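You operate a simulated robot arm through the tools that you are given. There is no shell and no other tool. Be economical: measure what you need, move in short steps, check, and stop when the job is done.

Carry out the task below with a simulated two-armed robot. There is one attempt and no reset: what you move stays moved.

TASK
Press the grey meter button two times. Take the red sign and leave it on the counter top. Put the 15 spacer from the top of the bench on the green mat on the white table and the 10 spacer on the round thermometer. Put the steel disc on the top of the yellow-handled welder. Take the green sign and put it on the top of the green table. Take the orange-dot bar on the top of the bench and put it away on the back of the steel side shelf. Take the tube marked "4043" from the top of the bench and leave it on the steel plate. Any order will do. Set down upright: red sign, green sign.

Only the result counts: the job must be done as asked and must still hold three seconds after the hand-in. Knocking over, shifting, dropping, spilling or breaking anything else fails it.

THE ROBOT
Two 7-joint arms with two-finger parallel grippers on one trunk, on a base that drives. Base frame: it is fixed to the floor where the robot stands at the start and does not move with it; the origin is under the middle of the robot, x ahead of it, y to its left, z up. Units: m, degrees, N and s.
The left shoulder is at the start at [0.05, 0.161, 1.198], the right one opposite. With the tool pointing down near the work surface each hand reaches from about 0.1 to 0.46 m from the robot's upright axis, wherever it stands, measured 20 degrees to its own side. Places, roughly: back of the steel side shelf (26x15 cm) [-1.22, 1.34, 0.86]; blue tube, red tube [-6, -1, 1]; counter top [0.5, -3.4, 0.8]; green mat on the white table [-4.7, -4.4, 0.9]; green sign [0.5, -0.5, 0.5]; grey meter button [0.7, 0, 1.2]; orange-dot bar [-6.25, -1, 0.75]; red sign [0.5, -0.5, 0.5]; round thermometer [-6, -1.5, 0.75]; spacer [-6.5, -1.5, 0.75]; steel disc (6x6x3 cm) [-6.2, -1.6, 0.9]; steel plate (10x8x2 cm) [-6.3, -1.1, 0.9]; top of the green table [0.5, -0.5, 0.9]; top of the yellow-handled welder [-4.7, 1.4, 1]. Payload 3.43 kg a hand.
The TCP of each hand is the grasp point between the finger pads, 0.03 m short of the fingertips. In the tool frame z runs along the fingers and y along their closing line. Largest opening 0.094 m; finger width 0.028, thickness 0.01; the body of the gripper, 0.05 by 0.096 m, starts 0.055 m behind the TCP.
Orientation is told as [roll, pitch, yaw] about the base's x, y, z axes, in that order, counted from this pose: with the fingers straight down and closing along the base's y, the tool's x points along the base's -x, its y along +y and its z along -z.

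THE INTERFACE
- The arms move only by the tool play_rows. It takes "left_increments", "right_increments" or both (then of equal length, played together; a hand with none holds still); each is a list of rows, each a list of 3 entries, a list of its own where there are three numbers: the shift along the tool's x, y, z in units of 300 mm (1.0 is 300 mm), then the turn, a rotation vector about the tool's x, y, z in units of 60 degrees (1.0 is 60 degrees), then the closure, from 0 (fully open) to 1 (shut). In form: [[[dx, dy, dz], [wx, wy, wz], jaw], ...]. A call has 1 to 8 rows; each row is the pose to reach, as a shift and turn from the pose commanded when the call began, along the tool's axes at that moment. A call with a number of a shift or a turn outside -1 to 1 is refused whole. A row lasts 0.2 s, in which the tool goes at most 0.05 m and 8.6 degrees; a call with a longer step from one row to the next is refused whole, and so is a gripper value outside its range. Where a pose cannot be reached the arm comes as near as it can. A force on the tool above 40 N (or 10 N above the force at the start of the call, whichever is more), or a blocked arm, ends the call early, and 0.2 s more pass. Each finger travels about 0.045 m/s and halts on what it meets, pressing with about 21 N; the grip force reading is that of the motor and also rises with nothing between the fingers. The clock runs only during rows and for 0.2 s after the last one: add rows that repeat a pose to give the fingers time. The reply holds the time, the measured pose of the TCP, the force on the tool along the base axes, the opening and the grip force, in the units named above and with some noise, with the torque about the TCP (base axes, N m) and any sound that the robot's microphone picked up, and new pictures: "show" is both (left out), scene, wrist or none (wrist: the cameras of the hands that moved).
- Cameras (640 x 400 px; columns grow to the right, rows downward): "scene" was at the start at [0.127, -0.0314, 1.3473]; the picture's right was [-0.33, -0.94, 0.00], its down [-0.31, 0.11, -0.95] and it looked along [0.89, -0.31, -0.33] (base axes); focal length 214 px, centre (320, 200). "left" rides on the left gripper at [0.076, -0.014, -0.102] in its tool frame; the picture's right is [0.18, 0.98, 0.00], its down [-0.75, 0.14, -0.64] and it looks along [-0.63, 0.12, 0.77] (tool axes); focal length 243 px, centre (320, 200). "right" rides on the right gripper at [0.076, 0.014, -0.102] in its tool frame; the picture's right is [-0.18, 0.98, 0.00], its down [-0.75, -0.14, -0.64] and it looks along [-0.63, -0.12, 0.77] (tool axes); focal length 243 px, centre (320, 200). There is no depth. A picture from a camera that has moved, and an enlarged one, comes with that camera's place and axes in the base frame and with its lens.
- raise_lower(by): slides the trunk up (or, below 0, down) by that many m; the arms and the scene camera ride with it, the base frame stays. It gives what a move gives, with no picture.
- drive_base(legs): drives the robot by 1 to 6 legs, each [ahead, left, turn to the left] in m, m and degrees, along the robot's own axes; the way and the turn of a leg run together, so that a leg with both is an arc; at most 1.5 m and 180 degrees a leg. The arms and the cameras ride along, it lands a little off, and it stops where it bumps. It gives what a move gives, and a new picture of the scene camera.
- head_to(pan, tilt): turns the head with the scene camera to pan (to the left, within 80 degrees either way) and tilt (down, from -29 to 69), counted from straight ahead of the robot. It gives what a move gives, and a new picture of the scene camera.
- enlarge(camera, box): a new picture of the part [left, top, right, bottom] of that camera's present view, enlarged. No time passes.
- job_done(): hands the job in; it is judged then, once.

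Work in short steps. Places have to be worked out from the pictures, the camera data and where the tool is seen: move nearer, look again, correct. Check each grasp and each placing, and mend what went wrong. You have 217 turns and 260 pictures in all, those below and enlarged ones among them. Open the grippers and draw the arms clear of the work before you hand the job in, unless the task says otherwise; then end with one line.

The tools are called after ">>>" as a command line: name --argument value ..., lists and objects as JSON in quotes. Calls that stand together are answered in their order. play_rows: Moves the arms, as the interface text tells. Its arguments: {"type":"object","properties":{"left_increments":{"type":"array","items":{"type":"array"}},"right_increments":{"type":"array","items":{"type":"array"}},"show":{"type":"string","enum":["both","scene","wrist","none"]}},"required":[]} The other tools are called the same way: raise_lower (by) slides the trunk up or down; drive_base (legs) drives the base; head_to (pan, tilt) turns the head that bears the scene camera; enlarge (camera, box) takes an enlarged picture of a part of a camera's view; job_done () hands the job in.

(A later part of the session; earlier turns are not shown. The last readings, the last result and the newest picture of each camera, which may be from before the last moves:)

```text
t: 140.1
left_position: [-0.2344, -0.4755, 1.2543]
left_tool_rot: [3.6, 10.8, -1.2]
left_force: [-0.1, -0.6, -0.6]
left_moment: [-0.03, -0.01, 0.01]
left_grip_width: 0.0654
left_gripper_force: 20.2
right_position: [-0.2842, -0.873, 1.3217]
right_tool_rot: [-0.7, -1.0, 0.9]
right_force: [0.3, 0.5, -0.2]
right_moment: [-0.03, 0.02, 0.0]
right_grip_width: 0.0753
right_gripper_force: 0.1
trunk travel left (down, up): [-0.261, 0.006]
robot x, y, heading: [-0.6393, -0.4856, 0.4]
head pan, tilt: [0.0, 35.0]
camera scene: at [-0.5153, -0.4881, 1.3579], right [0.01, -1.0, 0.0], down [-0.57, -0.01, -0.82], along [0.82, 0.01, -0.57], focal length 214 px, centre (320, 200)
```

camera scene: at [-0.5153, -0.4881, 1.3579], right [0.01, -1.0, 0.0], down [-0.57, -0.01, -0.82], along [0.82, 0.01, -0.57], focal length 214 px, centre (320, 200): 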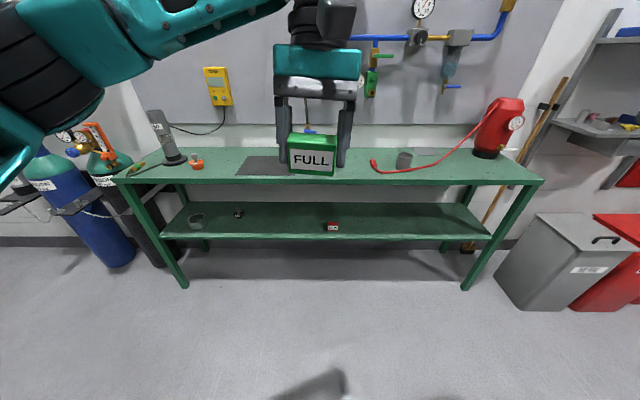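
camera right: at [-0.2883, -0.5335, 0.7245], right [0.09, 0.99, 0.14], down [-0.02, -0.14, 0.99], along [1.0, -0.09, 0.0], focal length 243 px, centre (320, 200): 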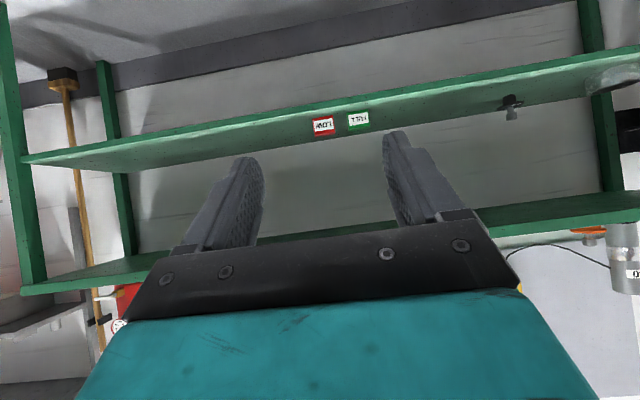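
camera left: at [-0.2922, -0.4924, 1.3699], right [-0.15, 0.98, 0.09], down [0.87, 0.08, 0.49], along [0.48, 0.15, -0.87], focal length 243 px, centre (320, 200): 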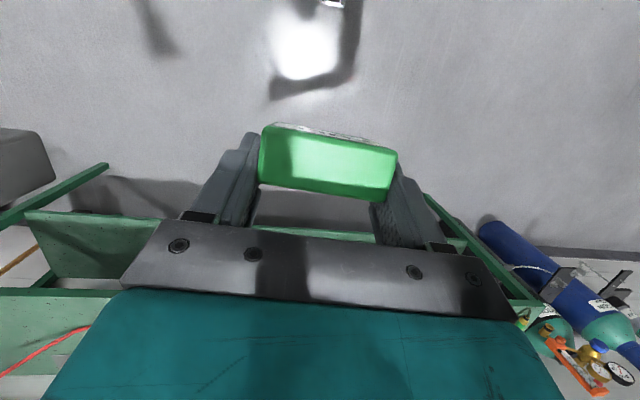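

The sign now hangs upright with readable text. I drive up to the table at a free spot (y ≈ -0.6) between the torch and the red hose.

>>> drive_base --legs '[[0, -0.125, 0], [0.63, 0, 0]]'

>>> raise_lower --by -0.2

>>> enlarge --camera "scene" --box '[0, 0, 640, 400]'

```text
t: 145.0
left_position: [0.3918, -0.5999, 1.2545]
left_tool_rot: [3.3, 11.9, -1.8]
left_force: [-0.1, -1.5, 0.3]
left_moment: [-0.02, 0.01, -0.02]
left_grip_width: 0.0654
left_gripper_force: 21.5
right_position: [0.345, -0.9941, 1.3211]
right_tool_rot: [-0.7, -1.0, 0.7]
right_force: [-0.1, 0.0, 0.2]
right_moment: [0.0, 0.0, 0.03]
right_grip_width: 0.075
right_gripper_force: 0.0
trunk travel left (down, up): [-0.261, 0.006]
robot x, y, heading: [-0.0091, -0.6124, 0.4]
head pan, tilt: [0.0, 35.0]
camera scene: at [0.1139, -0.6097, 1.3578], right [0.01, -1.0, 0.0], down [-0.57, 0.0, -0.82], along [0.82, 0.0, -0.57], focal length 214 px, centre (320, 200)
```

scene: 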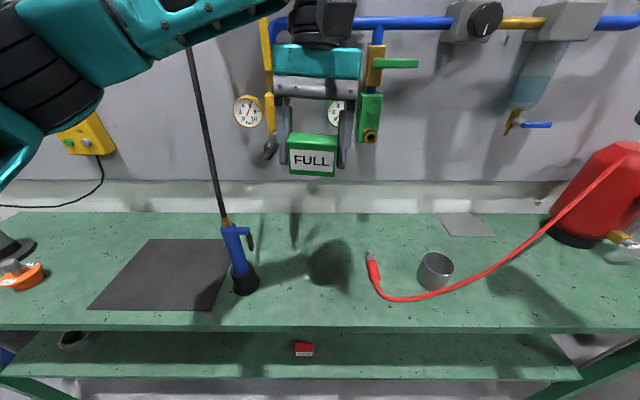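

```text
t: 147.2
left_position: [0.3915, -0.599, 1.0543]
left_tool_rot: [3.2, 11.9, -1.7]
left_force: [-0.7, -0.1, -0.8]
left_moment: [0.02, 0.0, 0.01]
left_grip_width: 0.0656
left_gripper_force: 20.7
right_position: [0.3437, -0.9958, 1.1206]
right_tool_rot: [-0.7, -1.1, 0.7]
right_force: [-1.3, -0.4, 0.2]
right_moment: [-0.01, -0.02, 0.0]
right_grip_width: 0.0752
right_gripper_force: 0.1
trunk travel left (down, up): [-0.061, 0.206]
robot x, y, heading: [-0.0117, -0.6073, 0.3]
head pan, tilt: [0.0, 35.0]
```

```text
1.00 times, centred on (320, 200) of scene (not enlarged: the box is as wide or as high as the picture)
camera zoom: at [0.1135, -0.6096, 1.1579], right [0.01, -1.0, 0.0], down [-0.57, 0.0, -0.82], along [0.82, 0.0, -0.57], focal length 214 px, centre (320, 200)
```

zoom: 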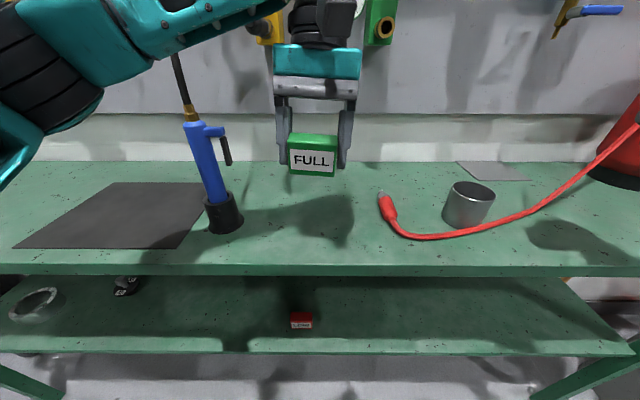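

Spot is free. I lower the sign to just above the table.

>>> play_rows --left_increments '[[[-0.04, 0, 0.1], [0, 0, 0], 1], [[-0.08, 0, 0.2], [0, 0, 0], 1], [[-0.12, 0, 0.3], [0, 0, 0], 1], [[-0.15, 0, 0.38], [0, 0, 0], 1], [[-0.15, 0, 0.38], [0, 0, 0], 1]]' --show "scene"

```text
t: 148.4
left_position: [0.4114, -0.5922, 0.9338]
left_tool_rot: [3.2, 11.8, -1.7]
left_force: [0.1, 0.3, -0.4]
left_moment: [0.01, 0.01, 0.0]
left_grip_width: 0.0654
left_gripper_force: 21.0
right_position: [0.344, -0.9948, 1.1214]
right_tool_rot: [-0.6, -1.0, 0.8]
right_force: [-0.1, 0.1, 0.5]
right_moment: [0.01, 0.01, -0.02]
right_grip_width: 0.0752
right_gripper_force: 0.0
trunk travel left (down, up): [-0.061, 0.206]
robot x, y, heading: [-0.0108, -0.6136, 0.2]
head pan, tilt: [0.0, 35.0]
camera scene: at [0.1136, -0.6097, 1.1579], right [0.01, -1.0, 0.0], down [-0.57, 0.0, -0.82], along [0.82, 0.0, -0.57], focal length 214 px, centre (320, 200)
```

scene: 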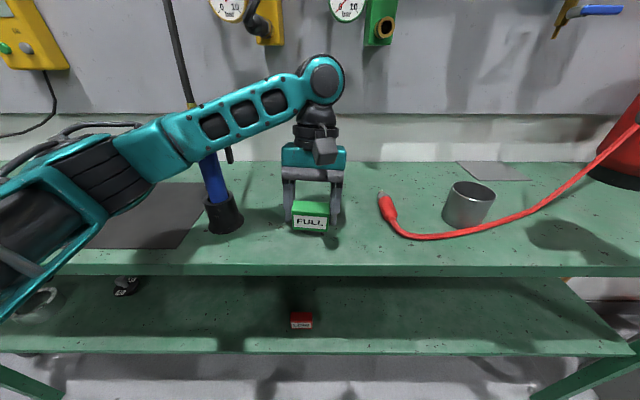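

Slow descent to contact.

>>> play_rows --left_increments '[[[-0.004, 0, 0.02], [0, 0, 0], 1], [[-0.008, 0, 0.04], [0, 0, 0], 1], [[-0.012, 0, 0.06], [0, 0, 0], 1], [[-0.012, 0, 0.06], [0, 0, 0], 1]]' --show "none"

>>> enlarge --camera "scene" --box '[250, 150, 370, 240]'

```text
t: 149.4
left_position: [0.411, -0.5918, 0.9162]
left_tool_rot: [3.1, 11.8, -1.7]
left_force: [1.5, 2.9, 14.0]
left_moment: [-0.3, 0.27, -0.06]
left_grip_width: 0.0655
left_gripper_force: 21.4
right_position: [0.3441, -0.9941, 1.1217]
right_tool_rot: [-0.9, -1.0, 0.8]
right_force: [-0.1, 0.0, 0.8]
right_moment: [-0.05, -0.04, 0.05]
right_grip_width: 0.0754
right_gripper_force: 0.0
trunk travel left (down, up): [-0.061, 0.206]
robot x, y, heading: [-0.018, -0.6083, 0.1]
head pan, tilt: [0.0, 35.0]
```

```text
4.44 times, centred on (310, 195) of scene
camera zoom: at [0.1129, -0.6093, 1.1582], right [0.01, -1.0, 0.0], down [-0.57, 0.0, -0.82], along [0.82, 0.0, -0.57], focal length 953 px, centre (364, 222)
```

zoom: 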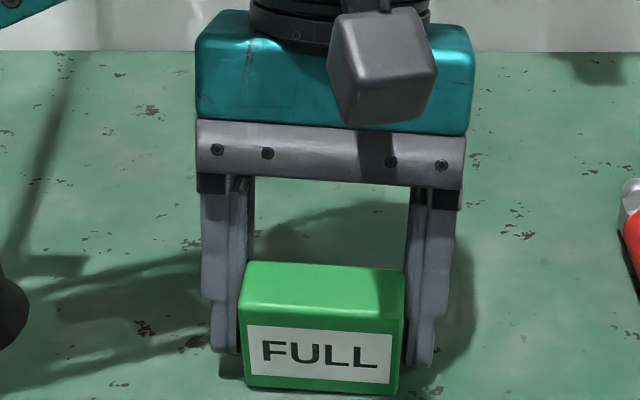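

Contact (14 N). I back off slightly, open, and retreat upward.

>>> play_rows --left_increments '[[[0, 0, -0.006], [0, 0, 0], 1], [[0, 0, -0.006], [0, 0, 0], 0.2], [[0, 0, -0.006], [0, 0, 0], 0.1], [[0, 0, -0.006], [0, 0, 0], 0.1]]' --show "none"

>>> enlarge --camera "scene" --box '[250, 150, 370, 240]'

```text
t: 150.4
left_position: [0.4118, -0.5924, 0.9166]
left_tool_rot: [3.0, 12.0, -1.6]
left_force: [-0.2, -0.2, 0.0]
left_moment: [-0.01, 0.0, 0.01]
left_grip_width: 0.0846
left_gripper_force: 0.1
right_position: [0.3449, -0.9944, 1.1207]
right_tool_rot: [-0.8, -1.0, 0.7]
right_force: [-0.5, 0.2, 0.4]
right_moment: [-0.01, -0.01, 0.0]
right_grip_width: 0.0749
right_gripper_force: 0.0
trunk travel left (down, up): [-0.061, 0.206]
robot x, y, heading: [-0.0137, -0.6072, 0.2]
head pan, tilt: [0.0, 35.0]
```

```text
4.44 times, centred on (310, 195) of scene
camera zoom: at [0.1135, -0.6097, 1.1579], right [0.01, -1.0, 0.0], down [-0.57, 0.0, -0.82], along [0.82, 0.0, -0.57], focal length 953 px, centre (364, 222)
```

zoom: 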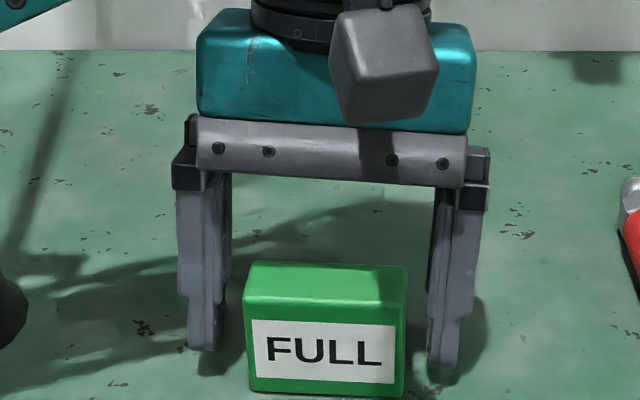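

The green sign stands upright on the green table. I lift the hand clear, back off, and prepare the left arm again for the red sign.

>>> play_rows --left_increments '[[[0.02, 0, -0.11], [0, 0, 0], 0.1], [[0.045, 0, -0.22], [0, 0, 0], 0.1], [[0.07, 0, -0.33], [0, 0, 0], 0.1], [[0.097, 0, -0.456], [0, 0, 0], 0.1]]' --show "none"

>>> drive_base --legs '[[-0.48, 0, 0]]'

>>> raise_lower --by -0.06

```text
t: 151.4
left_position: [0.4125, -0.6006, 1.058]
left_tool_rot: [3.2, 11.8, -1.9]
left_force: [-0.4, 0.3, 0.1]
left_moment: [0.02, -0.02, 0.01]
left_grip_width: 0.0845
left_gripper_force: 0.1
right_position: [0.3436, -0.9944, 1.1208]
right_tool_rot: [-0.8, -1.0, 0.7]
right_force: [0.5, -0.6, 0.0]
right_moment: [0.02, 0.01, -0.01]
right_grip_width: 0.0754
right_gripper_force: 0.0
trunk travel left (down, up): [-0.061, 0.206]
robot x, y, heading: [-0.0154, -0.6097, 0.1]
head pan, tilt: [0.0, 35.0]
```

```text
t: 154.2
left_position: [-0.0691, -0.6031, 1.057]
left_tool_rot: [3.3, 11.9, -1.7]
left_force: [0.8, -0.1, 0.3]
left_moment: [0.04, 0.01, 0.02]
left_grip_width: 0.0846
left_gripper_force: 0.0
right_position: [-0.1371, -0.9972, 1.1212]
right_tool_rot: [-0.6, -1.1, 0.6]
right_force: [0.3, -0.2, -0.1]
right_moment: [-0.02, -0.02, 0.0]
right_grip_width: 0.0753
right_gripper_force: 0.0
trunk travel left (down, up): [-0.061, 0.206]
robot x, y, heading: [-0.4972, -0.6136, 0.1]
head pan, tilt: [0.0, 35.0]
camera scene: at [-0.3682, -0.6124, 1.1579], right [0.01, -1.0, 0.0], down [-0.57, 0.0, -0.82], along [0.82, 0.0, -0.57], focal length 214 px, centre (320, 200)
```

scene: 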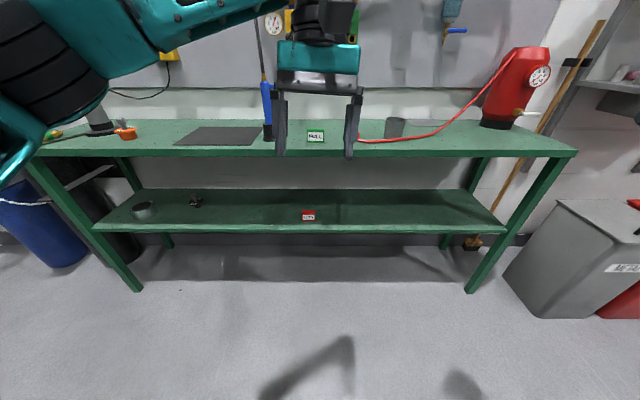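

```text
t: 155.2
left_position: [-0.071, -0.6041, 0.9975]
left_tool_rot: [3.2, 11.9, -1.9]
left_force: [-0.2, 0.0, 0.0]
left_moment: [0.0, 0.01, 0.01]
left_grip_width: 0.0845
left_gripper_force: 0.1
right_position: [-0.1374, -0.9967, 1.0602]
right_tool_rot: [-0.8, -1.0, 0.6]
right_force: [0.4, 0.3, 0.3]
right_moment: [0.01, -0.01, 0.01]
right_grip_width: 0.0753
right_gripper_force: 0.1
trunk travel left (down, up): [-0.001, 0.266]
robot x, y, heading: [-0.4945, -0.6098, 0.6]
head pan, tilt: [0.0, 35.0]
```

Go to the home pose, then along the proven path.

>>> play_rows --left_increments '[[[0.1, -0.02, -0.08], [0, -0.07, 0], 0.1], [[0.2, -0.05, -0.16], [0.02, -0.14, 0], 0.1], [[0.32, -0.07, -0.23], [0.05, -0.2, 0.03], 0.1], [[0.32, -0.07, -0.23], [0.05, -0.2, 0.03], 0.1]]' --show "none"

>>> play_rows --left_increments '[[[-0.06, 0.007, 0.06], [0, -0.14, 0], 0.1], [[-0.12, 0.014, 0.12], [0, -0.28, 0], 0.1], [[-0.18, 0.02, 0.18], [0, -0.42, 0], 0.1], [[-0.24, 0.03, 0.24], [0, -0.56, 0], 0.1], [[-0.3, 0.036, 0.3], [0, -0.7, 0], 0.1], [[-0.36, 0.043, 0.36], [0, -0.84, 0], 0.1], [[-0.42, 0.05, 0.42], [0, -0.98, 0], 0.1], [[-0.48, 0.053, 0.48], [0, -1.0, 0], 0.1]]' --show "none"

>>> play_rows --left_increments '[[[0, 0, 0], [0, -0.14, 0], 0.1], [[0, 0, 0], [0, -0.28, 0], 0.1], [[0, 0, 0], [0, -0.42, 0], 0.1], [[0, 0, 0], [0, -0.5, 0], 0.1]]' --show "none"

>>> play_rows --left_increments '[[[0.13, 0, 0.03], [0, 0.03, 0], 0.1], [[0.26, 0, 0.06], [0, 0.06, 0], 0.1], [[0.39, 0, 0.1], [0, 0.1, 0], 0.1], [[0.52, 0, 0.13], [0, 0.14, 0], 0.1], [[0.65, 0, 0.16], [0, 0.18, 0], 0.1], [[0.78, 0, 0.2], [0, 0.22, 0], 0.1]]' --show "none"

>>> play_rows --left_increments '[[[0.1, 0.02, 0.06], [0, 0.03, 0], 0.1], [[0.2, 0.04, 0.12], [0, 0.06, 0], 0.1], [[0.3, 0.07, 0.19], [0, 0.09, 0], 0.1], [[0.4, 0.09, 0.25], [0, 0.12, 0], 0.1], [[0.47, 0.1, 0.29], [0, 0.12, 0], 0.1]]' --show "none"

```text
t: 156.2
left_position: [-0.1504, -0.6251, 1.0863]
left_tool_rot: [-0.1, -0.2, -3.8]
left_force: [0.0, 0.4, -0.9]
left_moment: [0.02, 0.0, -0.02]
left_grip_width: 0.0846
left_gripper_force: 0.0
right_position: [-0.1382, -0.9979, 1.0609]
right_tool_rot: [-0.8, -1.1, 0.7]
right_force: [-0.2, 0.0, -0.2]
right_moment: [0.01, -0.01, -0.01]
right_grip_width: 0.0749
right_gripper_force: 0.0
trunk travel left (down, up): [-0.001, 0.266]
robot x, y, heading: [-0.4952, -0.6099, 0.3]
head pan, tilt: [0.0, 35.0]
```

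```text
t: 158.0
left_position: [-0.0046, -0.6193, 0.94]
left_tool_rot: [-0.1, -60.2, -3.9]
left_force: [-0.1, 0.2, 0.3]
left_moment: [-0.01, 0.02, 0.03]
left_grip_width: 0.0847
left_gripper_force: 0.1
right_position: [-0.1379, -0.9972, 1.0607]
right_tool_rot: [-0.7, -0.9, 0.7]
right_force: [-0.2, 0.1, 0.9]
right_moment: [0.02, -0.02, -0.01]
right_grip_width: 0.0751
right_gripper_force: 0.0
trunk travel left (down, up): [-0.001, 0.266]
robot x, y, heading: [-0.4941, -0.6103, 0.3]
head pan, tilt: [0.0, 35.0]
```

```text
t: 159.0
left_position: [-0.0049, -0.6196, 0.9386]
left_tool_rot: [-174.7, -89.8, 170.9]
left_force: [0.3, 0.1, 0.1]
left_moment: [0.01, -0.02, 0.01]
left_grip_width: 0.0844
left_gripper_force: 0.1
right_position: [-0.1388, -0.9964, 1.0618]
right_tool_rot: [-0.7, -0.9, 0.7]
right_force: [-0.4, 0.8, -0.1]
right_moment: [0.02, -0.01, -0.01]
right_grip_width: 0.0753
right_gripper_force: 0.0
trunk travel left (down, up): [-0.001, 0.266]
robot x, y, heading: [-0.4968, -0.6112, 0.3]
head pan, tilt: [0.0, 35.0]
```

```text
t: 160.4
left_position: [0.0556, -0.6235, 0.7047]
left_tool_rot: [0.2, -76.9, -4.1]
left_force: [-1.0, 0.0, 0.6]
left_moment: [0.02, 0.01, 0.0]
left_grip_width: 0.0845
left_gripper_force: 0.0
right_position: [-0.1385, -0.9964, 1.0619]
right_tool_rot: [-0.7, -0.9, 0.8]
right_force: [0.6, 0.3, -0.4]
right_moment: [0.05, -0.03, 0.0]
right_grip_width: 0.0753
right_gripper_force: 0.1
trunk travel left (down, up): [-0.001, 0.266]
robot x, y, heading: [-0.4948, -0.6145, 0.4]
head pan, tilt: [0.0, 35.0]
```

```text
t: 161.8
left_position: [0.1191, -0.5497, 0.5388]
left_tool_rot: [12.2, -69.4, -13.8]
left_force: [-0.1, -0.1, 0.2]
left_moment: [0.0, -0.01, 0.01]
left_grip_width: 0.0844
left_gripper_force: 0.0
right_position: [-0.1375, -0.9982, 1.0621]
right_tool_rot: [-0.7, -1.0, 0.7]
right_force: [-0.1, -0.1, 0.3]
right_moment: [0.0, 0.03, -0.01]
right_grip_width: 0.0751
right_gripper_force: 0.0
trunk travel left (down, up): [-0.001, 0.266]
robot x, y, heading: [-0.491, -0.616, 0.2]
head pan, tilt: [0.0, 35.0]
stopped in row 5 (left hand): the arm was blocked; the commanded pose is now the measured one
```

Small fix: extend slightly, level the roll and lower 2 cm.

>>> play_rows --left_increments '[[[0, 0, 0.06], [0, 0, -0.04], 0.1], [[0.02, 0, 0.115], [0, 0, -0.07], 0.1], [[0.02, 0, 0.115], [0, 0, -0.07], 0.1]]' --show "wrist"

```text
t: 162.6
left_position: [0.1481, -0.5507, 0.5218]
left_tool_rot: [0.5, -69.9, -1.4]
left_force: [-0.2, -0.7, -0.4]
left_moment: [0.01, -0.01, 0.0]
left_grip_width: 0.0844
left_gripper_force: 0.1
right_position: [-0.1378, -0.9976, 1.0604]
right_tool_rot: [-0.7, -0.9, 0.7]
right_force: [0.2, 0.4, -0.4]
right_moment: [0.02, 0.0, -0.01]
right_grip_width: 0.0751
right_gripper_force: 0.0
trunk travel left (down, up): [-0.001, 0.266]
robot x, y, heading: [-0.4941, -0.6131, 0.3]
head pan, tilt: [0.0, 35.0]
camera left: at [0.0265, -0.5632, 0.4862], right [-0.05, 0.98, -0.17], down [-0.34, 0.14, 0.93], along [0.94, 0.1, 0.33], focal length 243 px, centre (320, 200)
```

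left: 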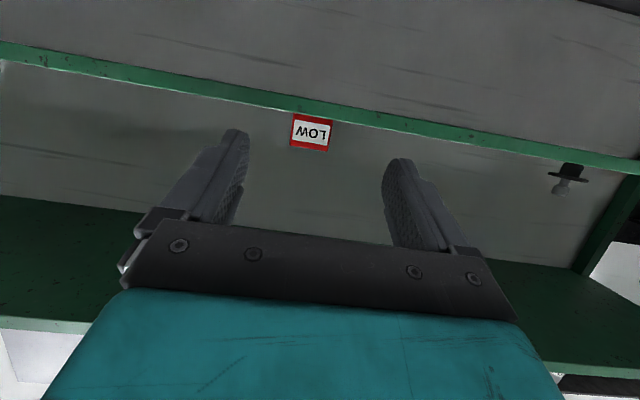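

Well posed. Drive in toward the red sign.

>>> drive_base --legs '[[0.19, -0.003, 0]]'

>>> enlarge --camera "left" --box '[120, 40, 520, 290]'

```text
t: 164.2
left_position: [0.3362, -0.5529, 0.522]
left_tool_rot: [0.6, -69.9, -1.4]
left_force: [-0.2, 0.5, 0.0]
left_moment: [0.01, 0.02, 0.0]
left_grip_width: 0.0845
left_gripper_force: 0.1
right_position: [0.0505, -1.0003, 1.0621]
right_tool_rot: [-0.7, -0.9, 0.8]
right_force: [-0.3, 0.2, 0.6]
right_moment: [0.03, -0.02, -0.03]
right_grip_width: 0.0751
right_gripper_force: 0.0
trunk travel left (down, up): [-0.001, 0.266]
robot x, y, heading: [-0.304, -0.6128, 0.3]
head pan, tilt: [0.0, 35.0]
camera scene: at [-0.1788, -0.6146, 1.0979], right [0.01, -1.0, 0.0], down [-0.57, 0.0, -0.82], along [0.82, 0.0, -0.57], focal length 214 px, centre (320, 200)
```

scene: 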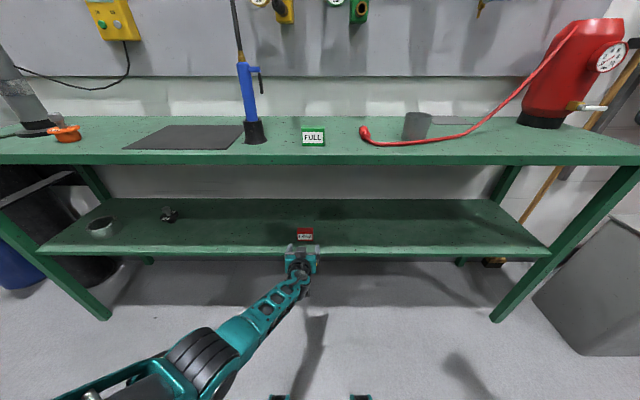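

```text
1.60 times, centred on (320, 165) of left
camera zoom: at [0.2154, -0.5651, 0.4862], right [-0.05, 0.98, -0.17], down [-0.34, 0.14, 0.93], along [0.94, 0.1, 0.33], focal length 388 px, centre (320, 256)
```

zoom: 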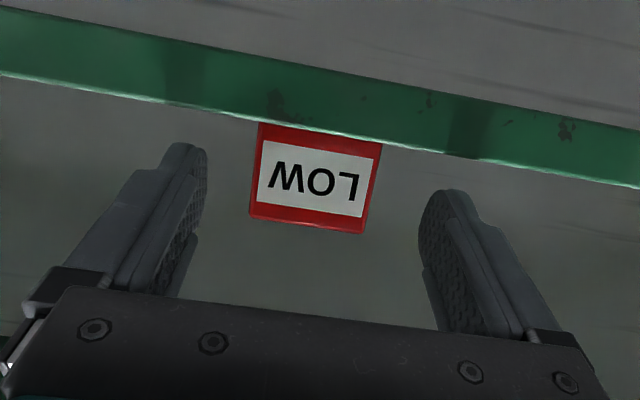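

Centred. Forward 9.5 cm and close.

>>> drive_base --legs '[[0.098, 0, 0]]'

>>> play_rows --left_increments '[[[0, 0, 0], [0, 0, 0], 0.4], [[0, 0, 0], [0, 0, 0], 0.7], [[0, 0, 0], [0, 0, 0], 1], [[0, 0, 0], [0, 0, 0], 1], [[0, 0, 0], [0, 0, 0], 1]]' --show "none"

>>> raise_lower --by 0.06

>>> drive_base --legs '[[-0.45, 0, 0]]'

```text
t: 165.3
left_position: [0.4342, -0.552, 0.5223]
left_tool_rot: [0.5, -69.9, -1.4]
left_force: [-0.5, 0.5, -0.5]
left_moment: [0.01, -0.01, 0.02]
left_grip_width: 0.0846
left_gripper_force: 0.1
right_position: [0.1492, -0.9978, 1.0614]
right_tool_rot: [-0.7, -1.0, 0.7]
right_force: [0.5, -0.2, 0.7]
right_moment: [-0.01, 0.02, 0.04]
right_grip_width: 0.0751
right_gripper_force: 0.0
trunk travel left (down, up): [-0.001, 0.266]
robot x, y, heading: [-0.208, -0.6137, 0.2]
head pan, tilt: [0.0, 35.0]
camera scene: at [-0.0809, -0.614, 1.0978], right [0.01, -1.0, 0.0], down [-0.57, 0.0, -0.82], along [0.82, 0.0, -0.57], focal length 214 px, centre (320, 200)
```

scene: 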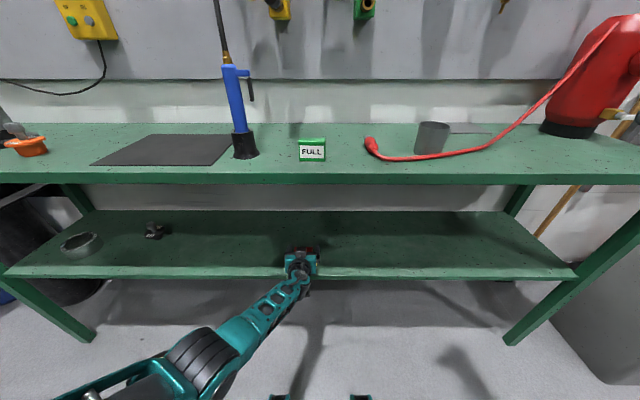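

```text
t: 166.5
left_position: [0.4354, -0.5535, 0.5221]
left_tool_rot: [0.5, -69.9, -1.3]
left_force: [0.1, -0.5, -0.2]
left_moment: [-0.04, -0.01, 0.02]
left_grip_width: 0.066
left_gripper_force: 21.2
right_position: [0.1499, -0.9991, 1.0625]
right_tool_rot: [-0.8, -1.0, 0.7]
right_force: [-0.1, -0.6, 0.1]
right_moment: [0.0, -0.02, -0.03]
right_grip_width: 0.0752
right_gripper_force: 0.1
trunk travel left (down, up): [-0.001, 0.266]
robot x, y, heading: [-0.21, -0.6156, 0.3]
head pan, tilt: [0.0, 35.0]
```

```text
t: 167.5
left_position: [0.4344, -0.5532, 0.5814]
left_tool_rot: [0.5, -69.9, -1.3]
left_force: [-0.6, 0.2, -0.6]
left_moment: [-0.02, -0.02, 0.0]
left_grip_width: 0.0656
left_gripper_force: 21.2
right_position: [0.1482, -0.9994, 1.1223]
right_tool_rot: [-0.7, -1.0, 0.7]
right_force: [-0.8, -1.2, -0.6]
right_moment: [0.0, 0.01, 0.01]
right_grip_width: 0.0752
right_gripper_force: 0.1
trunk travel left (down, up): [-0.061, 0.206]
robot x, y, heading: [-0.211, -0.614, 0.2]
head pan, tilt: [0.0, 35.0]
```

```text
t: 170.2
left_position: [-0.0123, -0.5541, 0.582]
left_tool_rot: [0.5, -69.9, -1.1]
left_force: [0.4, 1.2, 0.4]
left_moment: [0.0, 0.0, -0.01]
left_grip_width: 0.0657
left_gripper_force: 21.0
right_position: [-0.2962, -1.0006, 1.121]
right_tool_rot: [-0.7, -1.0, 0.8]
right_force: [0.5, -0.2, -0.1]
right_moment: [0.02, 0.05, -0.02]
right_grip_width: 0.0751
right_gripper_force: 0.0
trunk travel left (down, up): [-0.061, 0.206]
robot x, y, heading: [-0.6543, -0.6158, 0.5]
head pan, tilt: [0.0, 35.0]
camera scene: at [-0.5277, -0.6166, 1.1579], right [0.01, -1.0, 0.0], down [-0.57, 0.0, -0.82], along [0.82, 0.01, -0.57], focal length 214 px, centre (320, 200)
```

scene: 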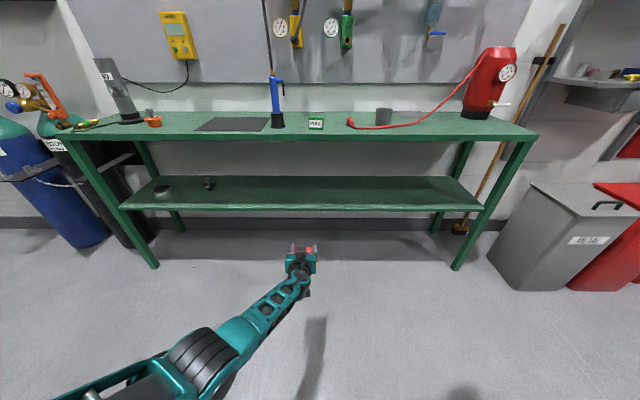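

Red sign held. Raise the trunk, and look to the right for the counter.

>>> raise_lower --by 0.2

>>> head_to --pan -65 --tilt 15

```text
t: 172.4
left_position: [-0.0121, -0.5545, 0.7825]
left_tool_rot: [0.4, -70.0, -1.2]
left_force: [-0.2, 0.0, 0.3]
left_moment: [-0.01, 0.01, -0.02]
left_grip_width: 0.0658
left_gripper_force: 21.1
right_position: [-0.296, -1.0014, 1.3215]
right_tool_rot: [-0.7, -0.9, 0.7]
right_force: [0.7, -0.8, -0.6]
right_moment: [-0.04, -0.02, -0.01]
right_grip_width: 0.075
right_gripper_force: 0.2
trunk travel left (down, up): [-0.261, 0.006]
robot x, y, heading: [-0.6562, -0.6211, 0.4]
head pan, tilt: [0.0, 35.0]
```

```text
t: 173.8
left_position: [-0.0122, -0.5545, 0.7816]
left_tool_rot: [0.4, -70.0, -1.1]
left_force: [-0.1, 0.2, -0.5]
left_moment: [0.0, 0.01, 0.0]
left_grip_width: 0.0657
left_gripper_force: 21.4
right_position: [-0.2951, -1.0013, 1.3208]
right_tool_rot: [-0.7, -1.1, 0.8]
right_force: [0.1, -0.5, 0.1]
right_moment: [-0.01, 0.03, 0.0]
right_grip_width: 0.0749
right_gripper_force: 0.1
trunk travel left (down, up): [-0.261, 0.006]
robot x, y, heading: [-0.6543, -0.6159, 0.4]
head pan, tilt: [-65.0, 15.0]
camera scene: at [-0.5754, -0.7016, 1.3898], right [-0.9, -0.43, 0.0], down [-0.11, 0.23, -0.97], along [0.42, -0.87, -0.26], focal length 214 px, centre (320, 200)
```

scene: 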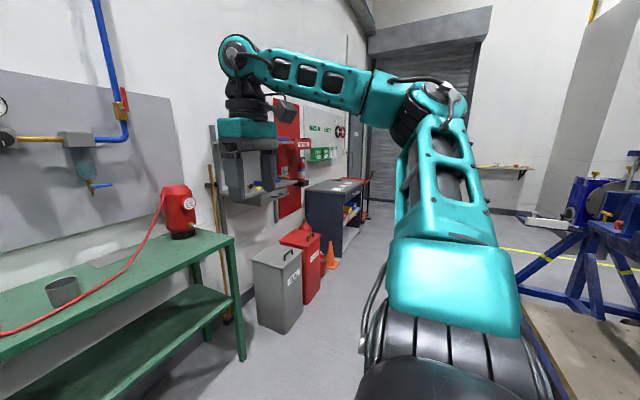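

The counter is the dark cabinet at right, y ≈ -2.7 to -4. I slide sideways past the bins, keeping clear of the platform behind.

>>> drive_base --legs '[[-0.03, -1.3, 0], [0, -1.25, 0]]'

>>> head_to --pan -15 --tilt 35

```text
t: 196.1
left_position: [-0.0188, -3.0896, 0.7825]
left_tool_rot: [0.5, -69.9, -0.8]
left_force: [0.2, 0.3, -0.4]
left_moment: [-0.01, 0.01, -0.03]
left_grip_width: 0.066
left_gripper_force: 21.3
right_position: [-0.2997, -3.5364, 1.3223]
right_tool_rot: [-0.7, -1.0, 1.3]
right_force: [0.3, -0.3, -0.3]
right_moment: [0.01, -0.05, -0.02]
right_grip_width: 0.0752
right_gripper_force: 0.1
trunk travel left (down, up): [-0.261, 0.006]
robot x, y, heading: [-0.6615, -3.1557, 1.1]
head pan, tilt: [-65.0, 15.0]
camera scene: at [-0.5818, -3.2403, 1.3899], right [-0.9, -0.44, 0.0], down [-0.11, 0.23, -0.97], along [0.42, -0.87, -0.26], focal length 214 px, centre (320, 200)
```

scene: 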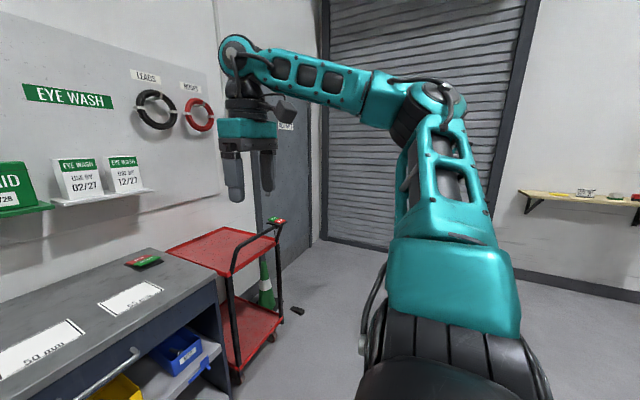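

```text
t: 197.3
left_position: [-0.0195, -3.0903, 0.7821]
left_tool_rot: [0.5, -69.9, -0.8]
left_force: [-0.2, -0.9, 0.2]
left_moment: [0.02, 0.0, 0.0]
left_grip_width: 0.0659
left_gripper_force: 21.2
right_position: [-0.3002, -3.5377, 1.3214]
right_tool_rot: [-0.7, -1.0, 1.2]
right_force: [-0.1, 0.4, 0.4]
right_moment: [0.0, 0.02, -0.03]
right_grip_width: 0.0754
right_gripper_force: 0.0
trunk travel left (down, up): [-0.261, 0.006]
robot x, y, heading: [-0.6604, -3.1596, 0.9]
head pan, tilt: [-15.0, 35.0]
camera scene: at [-0.5371, -3.1778, 1.3579], right [-0.25, -0.97, 0.0], down [-0.56, 0.14, -0.82], along [0.79, -0.2, -0.57], focal length 214 px, centre (320, 200)
```

scene: 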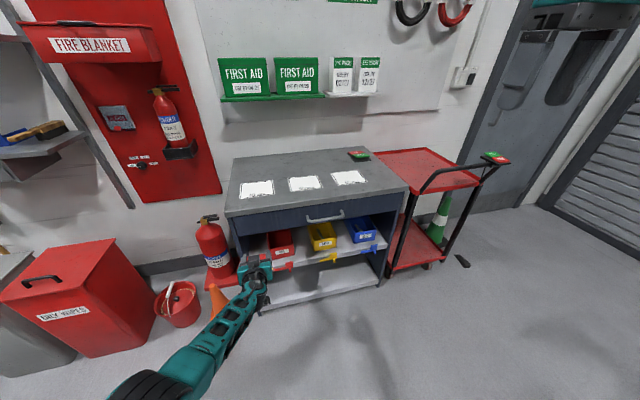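

Counter front edge is at x ≈ 0.24 with a free strip in front of the cards. I raise the hand 8 cm so the sign clears the top.

>>> play_rows --left_increments '[[[-0.08, 0, -0.03], [0, 0, 0], 1], [[-0.16, 0, -0.06], [0, 0, 0], 1], [[-0.27, 0, -0.1], [0, 0, 0], 1], [[-0.27, 0, -0.1], [0, 0, 0], 1]]' --show "none"

>>> drive_base --legs '[[0.18, -0.15, -0.9]]'

>>> enlarge --camera "left" --box '[0, 0, 640, 400]'

```text
t: 198.3
left_position: [-0.0192, -3.0901, 0.8684]
left_tool_rot: [0.4, -69.9, -0.9]
left_force: [-0.2, -0.2, -1.2]
left_moment: [-0.01, -0.02, 0.01]
left_grip_width: 0.0656
left_gripper_force: 21.1
right_position: [-0.3005, -3.5378, 1.3209]
right_tool_rot: [-0.7, -1.2, 1.2]
right_force: [-0.6, 0.2, -0.8]
right_moment: [0.03, 0.01, -0.01]
right_grip_width: 0.0754
right_gripper_force: 0.1
trunk travel left (down, up): [-0.261, 0.006]
robot x, y, heading: [-0.6595, -3.156, 0.8]
head pan, tilt: [-15.0, 35.0]
```

```text
t: 200.2
left_position: [0.1595, -3.2501, 0.8667]
left_tool_rot: [0.4, -69.9, -1.8]
left_force: [1.0, -0.5, -1.0]
left_moment: [0.0, -0.01, 0.0]
left_grip_width: 0.0657
left_gripper_force: 20.7
right_position: [-0.1276, -3.6934, 1.322]
right_tool_rot: [-0.6, -0.9, 0.2]
right_force: [0.2, -0.1, -0.5]
right_moment: [0.02, 0.01, 0.01]
right_grip_width: 0.0752
right_gripper_force: 0.0
trunk travel left (down, up): [-0.261, 0.006]
robot x, y, heading: [-0.481, -3.3034, 0.1]
head pan, tilt: [-15.0, 35.0]
camera scene: at [-0.3585, -3.3295, 1.3578], right [-0.26, -0.97, 0.0], down [-0.55, 0.15, -0.82], along [0.79, -0.21, -0.57], focal length 214 px, centre (320, 200)
```

scene: 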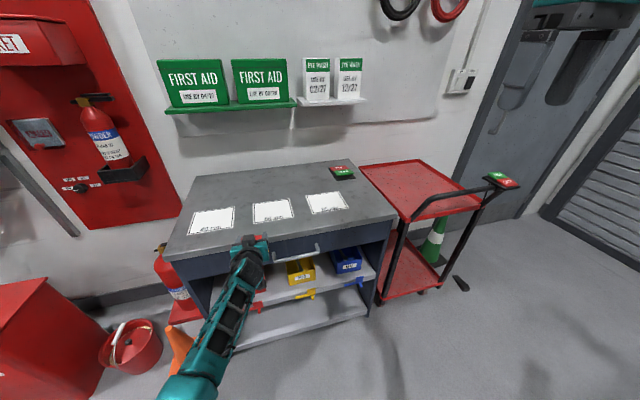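

```text
1.00 times, centred on (320, 200) of left (not enlarged: the box is as wide or as high as the picture)
camera zoom: at [0.0381, -3.2605, 0.8324], right [-0.04, 0.98, -0.17], down [-0.34, 0.15, 0.93], along [0.94, 0.1, 0.33], focal length 243 px, centre (320, 200)
```

zoom: 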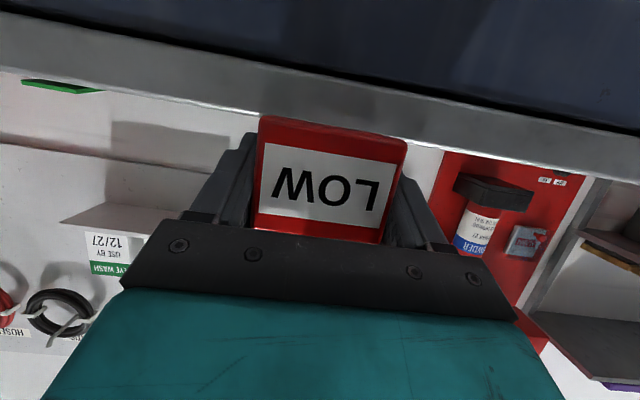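

The counter top appears to be at about z 0.835, front edge x ≈ 0.18; the sign is right at that level, so I raise 4.5 cm more before going in.

>>> play_rows --left_increments '[[[-0.07, 0, -0.026], [0, 0, 0], 1], [[-0.14, 0, -0.052], [0, 0, 0], 1], [[-0.14, 0, -0.052], [0, 0, 0], 1]]' --show "none"

>>> drive_base --legs '[[0.07, 0, 0]]'

>>> enlarge --camera "left" --box '[0, 0, 640, 400]'

```text
t: 201.0
left_position: [0.1581, -3.2494, 0.9137]
left_tool_rot: [0.5, -69.9, -1.7]
left_force: [0.6, -0.4, -1.2]
left_moment: [0.0, -0.01, -0.02]
left_grip_width: 0.0662
left_gripper_force: 21.3
right_position: [-0.1288, -3.6937, 1.322]
right_tool_rot: [-0.8, -1.0, 0.3]
right_force: [0.1, -0.1, -0.2]
right_moment: [-0.03, -0.02, -0.04]
right_grip_width: 0.075
right_gripper_force: 0.1
trunk travel left (down, up): [-0.261, 0.006]
robot x, y, heading: [-0.4871, -3.306, -0.2]
head pan, tilt: [-15.0, 35.0]
```

```text
t: 202.1
left_position: [0.2274, -3.2501, 0.9131]
left_tool_rot: [0.5, -69.9, -1.8]
left_force: [1.0, -0.3, -0.8]
left_moment: [0.0, -0.04, 0.0]
left_grip_width: 0.066
left_gripper_force: 21.5
right_position: [-0.0587, -3.6942, 1.3215]
right_tool_rot: [-0.7, -0.9, 0.3]
right_force: [0.3, 0.9, 0.5]
right_moment: [-0.01, 0.0, 0.0]
right_grip_width: 0.0752
right_gripper_force: 0.1
trunk travel left (down, up): [-0.261, 0.006]
robot x, y, heading: [-0.414, -3.3059, -0.0]
head pan, tilt: [-15.0, 35.0]
camera scene: at [-0.2888, -3.3294, 1.3577], right [-0.26, -0.97, 0.0], down [-0.55, 0.15, -0.82], along [0.79, -0.21, -0.57], focal length 214 px, centre (320, 200)
```

scene: 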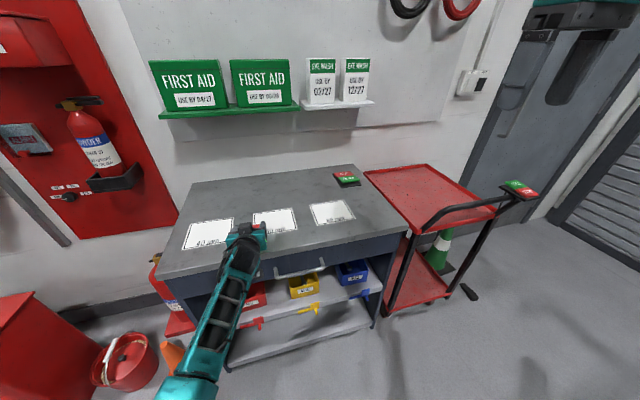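

```text
1.00 times, centred on (320, 200) of left (not enlarged: the box is as wide or as high as the picture)
camera zoom: at [0.1067, -3.2605, 0.8773], right [-0.04, 0.98, -0.17], down [-0.34, 0.15, 0.93], along [0.94, 0.1, 0.33], focal length 243 px, centre (320, 200)
```

zoom: 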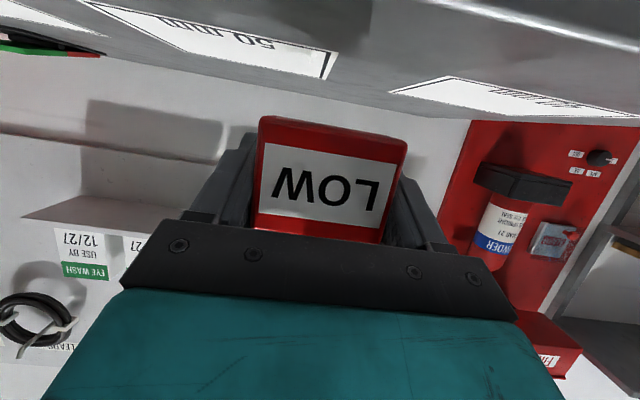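

The gap between cards is y -3.16 to -3.247, so I shift left 4.6 cm and forward 3 cm, then lower.

>>> drive_base --legs '[[0.032, 0.046, 0]]'

>>> play_rows --left_increments '[[[0.06, 0, 0.022], [0, 0, 0], 1], [[0.1, 0, 0.036], [0, 0, 0], 1], [[0.12, 0, 0.043], [0, 0, 0], 1], [[0.14, 0, 0.05], [0, 0, 0], 1], [[0.16, 0, 0.057], [0, 0, 0], 1]]' --show "wrist"

```text
t: 203.1
left_position: [0.259, -3.203, 0.9129]
left_tool_rot: [0.4, -70.0, -1.7]
left_force: [-0.5, 0.4, -0.7]
left_moment: [0.0, 0.02, -0.03]
left_grip_width: 0.0659
left_gripper_force: 20.9
right_position: [-0.0276, -3.6455, 1.3218]
right_tool_rot: [-0.8, -1.0, 0.4]
right_force: [0.3, -0.1, 0.0]
right_moment: [0.0, 0.02, -0.01]
right_grip_width: 0.0754
right_gripper_force: 0.1
trunk travel left (down, up): [-0.261, 0.006]
robot x, y, heading: [-0.3817, -3.2602, -0.3]
head pan, tilt: [-15.0, 35.0]
camera scene: at [-0.2577, -3.2829, 1.3578], right [-0.26, -0.97, 0.0], down [-0.55, 0.15, -0.82], along [0.79, -0.21, -0.57], focal length 214 px, centre (320, 200)
```

scene: 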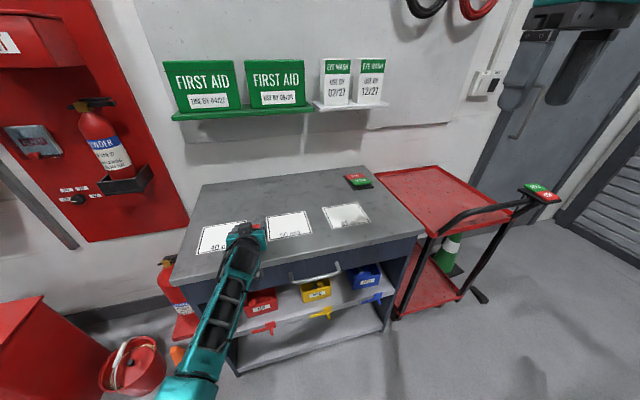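

```text
t: 204.5
left_position: [0.2705, -3.1716, 0.8689]
left_tool_rot: [9.8, -71.3, -9.4]
left_force: [1.4, 0.6, 3.2]
left_moment: [-0.11, 0.02, 0.05]
left_grip_width: 0.0663
left_gripper_force: 20.9
right_position: [-0.028, -3.6458, 1.3214]
right_tool_rot: [-0.8, -1.0, 0.3]
right_force: [0.4, 0.0, -0.7]
right_moment: [-0.02, 0.0, -0.06]
right_grip_width: 0.0752
right_gripper_force: 0.0
trunk travel left (down, up): [-0.261, 0.006]
robot x, y, heading: [-0.3791, -3.2643, -0.1]
head pan, tilt: [-15.0, 35.0]
stopped in row 5 (left hand): the arm was blocked; the commanded pose is now the measured one
camera left: at [0.1509, -3.1828, 0.8298], right [-0.06, 0.99, -0.12], down [-0.37, 0.09, 0.92], along [0.93, 0.1, 0.36], focal length 243 px, centre (320, 200)
```

left: 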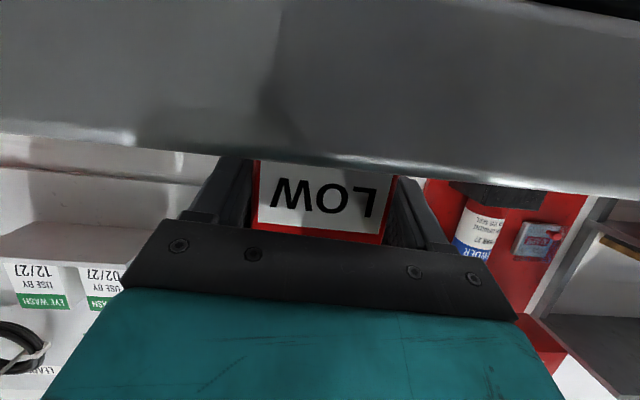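

The arm drifted sideways at a limit. I lift it back a little, re-level, and will lower with the trunk instead.

>>> play_rows --left_increments '[[[-0.06, 0, -0.02], [0, 0, 0], 1], [[-0.13, 0, -0.05], [0, 0.02, -0.02], 1], [[-0.15, -0.05, -0.05], [0, 0.02, -0.03], 1], [[-0.15, -0.1, -0.05], [0, 0.02, -0.03], 1]]' --show "none"

```text
t: 205.5
left_position: [0.2791, -3.1905, 0.9252]
left_tool_rot: [9.2, -71.3, -7.7]
left_force: [-0.5, 0.2, -0.1]
left_moment: [-0.02, -0.02, 0.0]
left_grip_width: 0.066
left_gripper_force: 20.9
right_position: [-0.0279, -3.6468, 1.3209]
right_tool_rot: [-0.7, -1.0, 0.3]
right_force: [-0.3, -0.1, -0.7]
right_moment: [-0.01, 0.0, -0.02]
right_grip_width: 0.0751
right_gripper_force: 0.0
trunk travel left (down, up): [-0.261, 0.006]
robot x, y, heading: [-0.3828, -3.2573, 0.0]
head pan, tilt: [-15.0, 35.0]
```

>>> play_rows --left_increments '[[[0, -0.02, 0], [0, 0, -0.05], 1], [[0, -0.04, 0], [0, 0.02, -0.05], 1]]' --show "none"

>>> raise_lower --by -0.048

```text
t: 206.1
left_position: [0.2781, -3.2114, 0.9241]
left_tool_rot: [-2.7, -70.0, 4.3]
left_force: [0.2, 0.0, -0.8]
left_moment: [0.03, 0.01, -0.02]
left_grip_width: 0.0659
left_gripper_force: 21.2
right_position: [-0.0277, -3.6484, 1.3214]
right_tool_rot: [-0.7, -1.0, 0.2]
right_force: [0.5, 0.2, -0.1]
right_moment: [-0.01, 0.02, 0.0]
right_grip_width: 0.075
right_gripper_force: 0.1
trunk travel left (down, up): [-0.261, 0.006]
robot x, y, heading: [-0.3816, -3.2603, 0.1]
head pan, tilt: [-15.0, 35.0]
```

```text
t: 207.0
left_position: [0.277, -3.2143, 0.8777]
left_tool_rot: [-3.4, -70.0, 4.9]
left_force: [-0.8, -0.7, -0.6]
left_moment: [0.01, 0.02, 0.0]
left_grip_width: 0.0659
left_gripper_force: 20.4
right_position: [-0.0279, -3.6476, 1.2734]
right_tool_rot: [-0.7, -1.0, 0.2]
right_force: [-0.6, -0.8, 0.0]
right_moment: [-0.02, 0.03, 0.02]
right_grip_width: 0.0751
right_gripper_force: 0.1
trunk travel left (down, up): [-0.213, 0.054]
robot x, y, heading: [-0.3834, -3.2592, -0.3]
head pan, tilt: [-15.0, 35.0]
```

Level and centred. Lower with the trunk in small steps.

>>> raise_lower --by -0.008

>>> raise_lower --by -0.004

>>> enlarge --camera "left" --box '[120, 40, 520, 290]'

```text
t: 207.6
left_position: [0.2753, -3.214, 0.8714]
left_tool_rot: [-3.5, -70.2, 5.0]
left_force: [1.6, 1.3, 3.2]
left_moment: [0.19, -0.04, -0.05]
left_grip_width: 0.066
left_gripper_force: 21.8
right_position: [-0.0271, -3.6465, 1.2656]
right_tool_rot: [-0.7, -1.0, 0.3]
right_force: [0.4, -0.3, -0.1]
right_moment: [0.01, 0.01, -0.01]
right_grip_width: 0.075
right_gripper_force: 0.0
trunk travel left (down, up): [-0.205, 0.062]
robot x, y, heading: [-0.3831, -3.2588, -0.0]
head pan, tilt: [-15.0, 35.0]
```

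```text
t: 208.1
left_position: [0.2749, -3.2147, 0.868]
left_tool_rot: [-3.7, -70.3, 5.1]
left_force: [0.7, 3.4, 14.4]
left_moment: [0.55, -0.06, -0.07]
left_grip_width: 0.066
left_gripper_force: 21.4
right_position: [-0.0285, -3.6473, 1.2618]
right_tool_rot: [-0.7, -1.1, 0.3]
right_force: [-0.2, -0.2, 0.1]
right_moment: [-0.01, -0.08, -0.01]
right_grip_width: 0.0754
right_gripper_force: 0.0
trunk travel left (down, up): [-0.201, 0.066]
robot x, y, heading: [-0.3812, -3.2613, 0.2]
head pan, tilt: [-15.0, 35.0]
```

```text
1.60 times, centred on (320, 165) of left
camera zoom: at [0.1555, -3.233, 0.832], right [-0.09, 0.98, -0.2], down [-0.36, 0.15, 0.92], along [0.93, 0.15, 0.33], focal length 388 px, centre (320, 256)
```

zoom: 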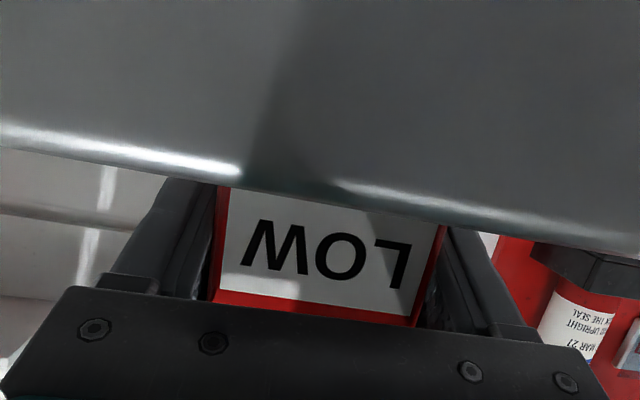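

Contact. Open and check, then back away.

>>> play_rows --left_increments '[[[0, 0, 0], [0, 0, 0], 0.25], [[0, 0, 0], [0, 0, 0], 0.1], [[0, 0, 0], [0, 0, 0], 0.1]]' --show "none"

>>> drive_base --legs '[[-0.25, 0, 0]]'

>>> enlarge --camera "scene" --box '[160, 130, 460, 320]'

```text
t: 208.9
left_position: [0.2768, -3.2152, 0.8655]
left_tool_rot: [-4.3, -69.8, 5.6]
left_force: [0.4, -0.2, -0.3]
left_moment: [0.01, -0.03, 0.03]
left_grip_width: 0.0846
left_gripper_force: 0.0
right_position: [-0.0277, -3.6456, 1.2608]
right_tool_rot: [-0.7, -1.0, 0.3]
right_force: [-1.1, 0.4, -0.2]
right_moment: [-0.03, 0.0, -0.02]
right_grip_width: 0.0752
right_gripper_force: 0.0
trunk travel left (down, up): [-0.201, 0.066]
robot x, y, heading: [-0.3861, -3.2601, -0.1]
head pan, tilt: [-15.0, 35.0]
```

```text
t: 210.8
left_position: [0.028, -3.2166, 0.8669]
left_tool_rot: [-4.5, -70.0, 5.9]
left_force: [-0.7, 0.4, 0.2]
left_moment: [-0.02, 0.02, 0.01]
left_grip_width: 0.0845
left_gripper_force: 0.1
right_position: [-0.2737, -3.6465, 1.2613]
right_tool_rot: [-0.7, -1.0, 0.3]
right_force: [-0.6, -0.2, 0.3]
right_moment: [0.02, 0.0, 0.01]
right_grip_width: 0.0752
right_gripper_force: 0.0
trunk travel left (down, up): [-0.201, 0.066]
robot x, y, heading: [-0.6312, -3.2578, -0.3]
head pan, tilt: [-15.0, 35.0]
camera scene: at [-0.5047, -3.2829, 1.298], right [-0.26, -0.97, 0.0], down [-0.55, 0.15, -0.82], along [0.79, -0.21, -0.57], focal length 214 px, centre (320, 200)
```

scene: 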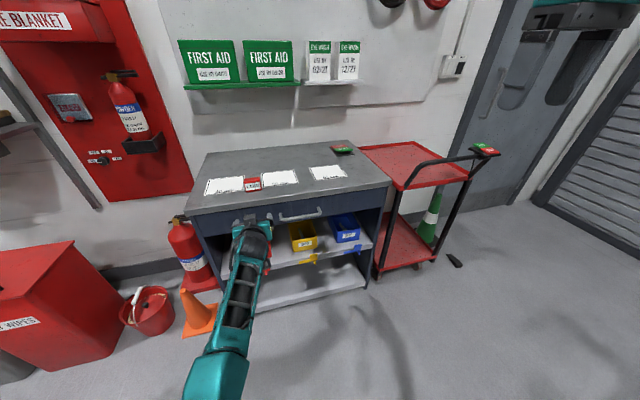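

```text
2.11 times, centred on (310, 225) of scene
camera zoom: at [-0.5047, -3.2829, 1.298], right [-0.26, -0.97, 0.0], down [-0.55, 0.15, -0.82], along [0.79, -0.21, -0.57], focal length 452 px, centre (341, 147)
```

zoom: 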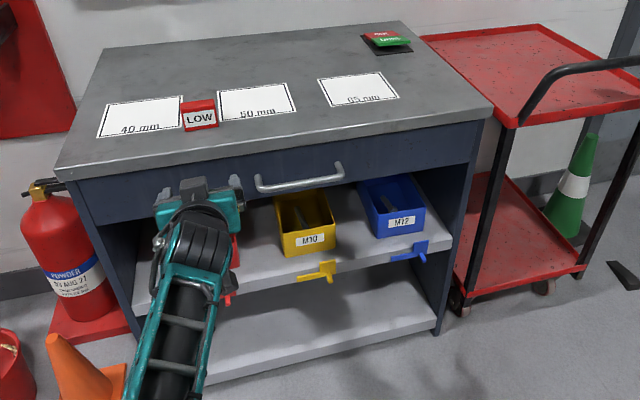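

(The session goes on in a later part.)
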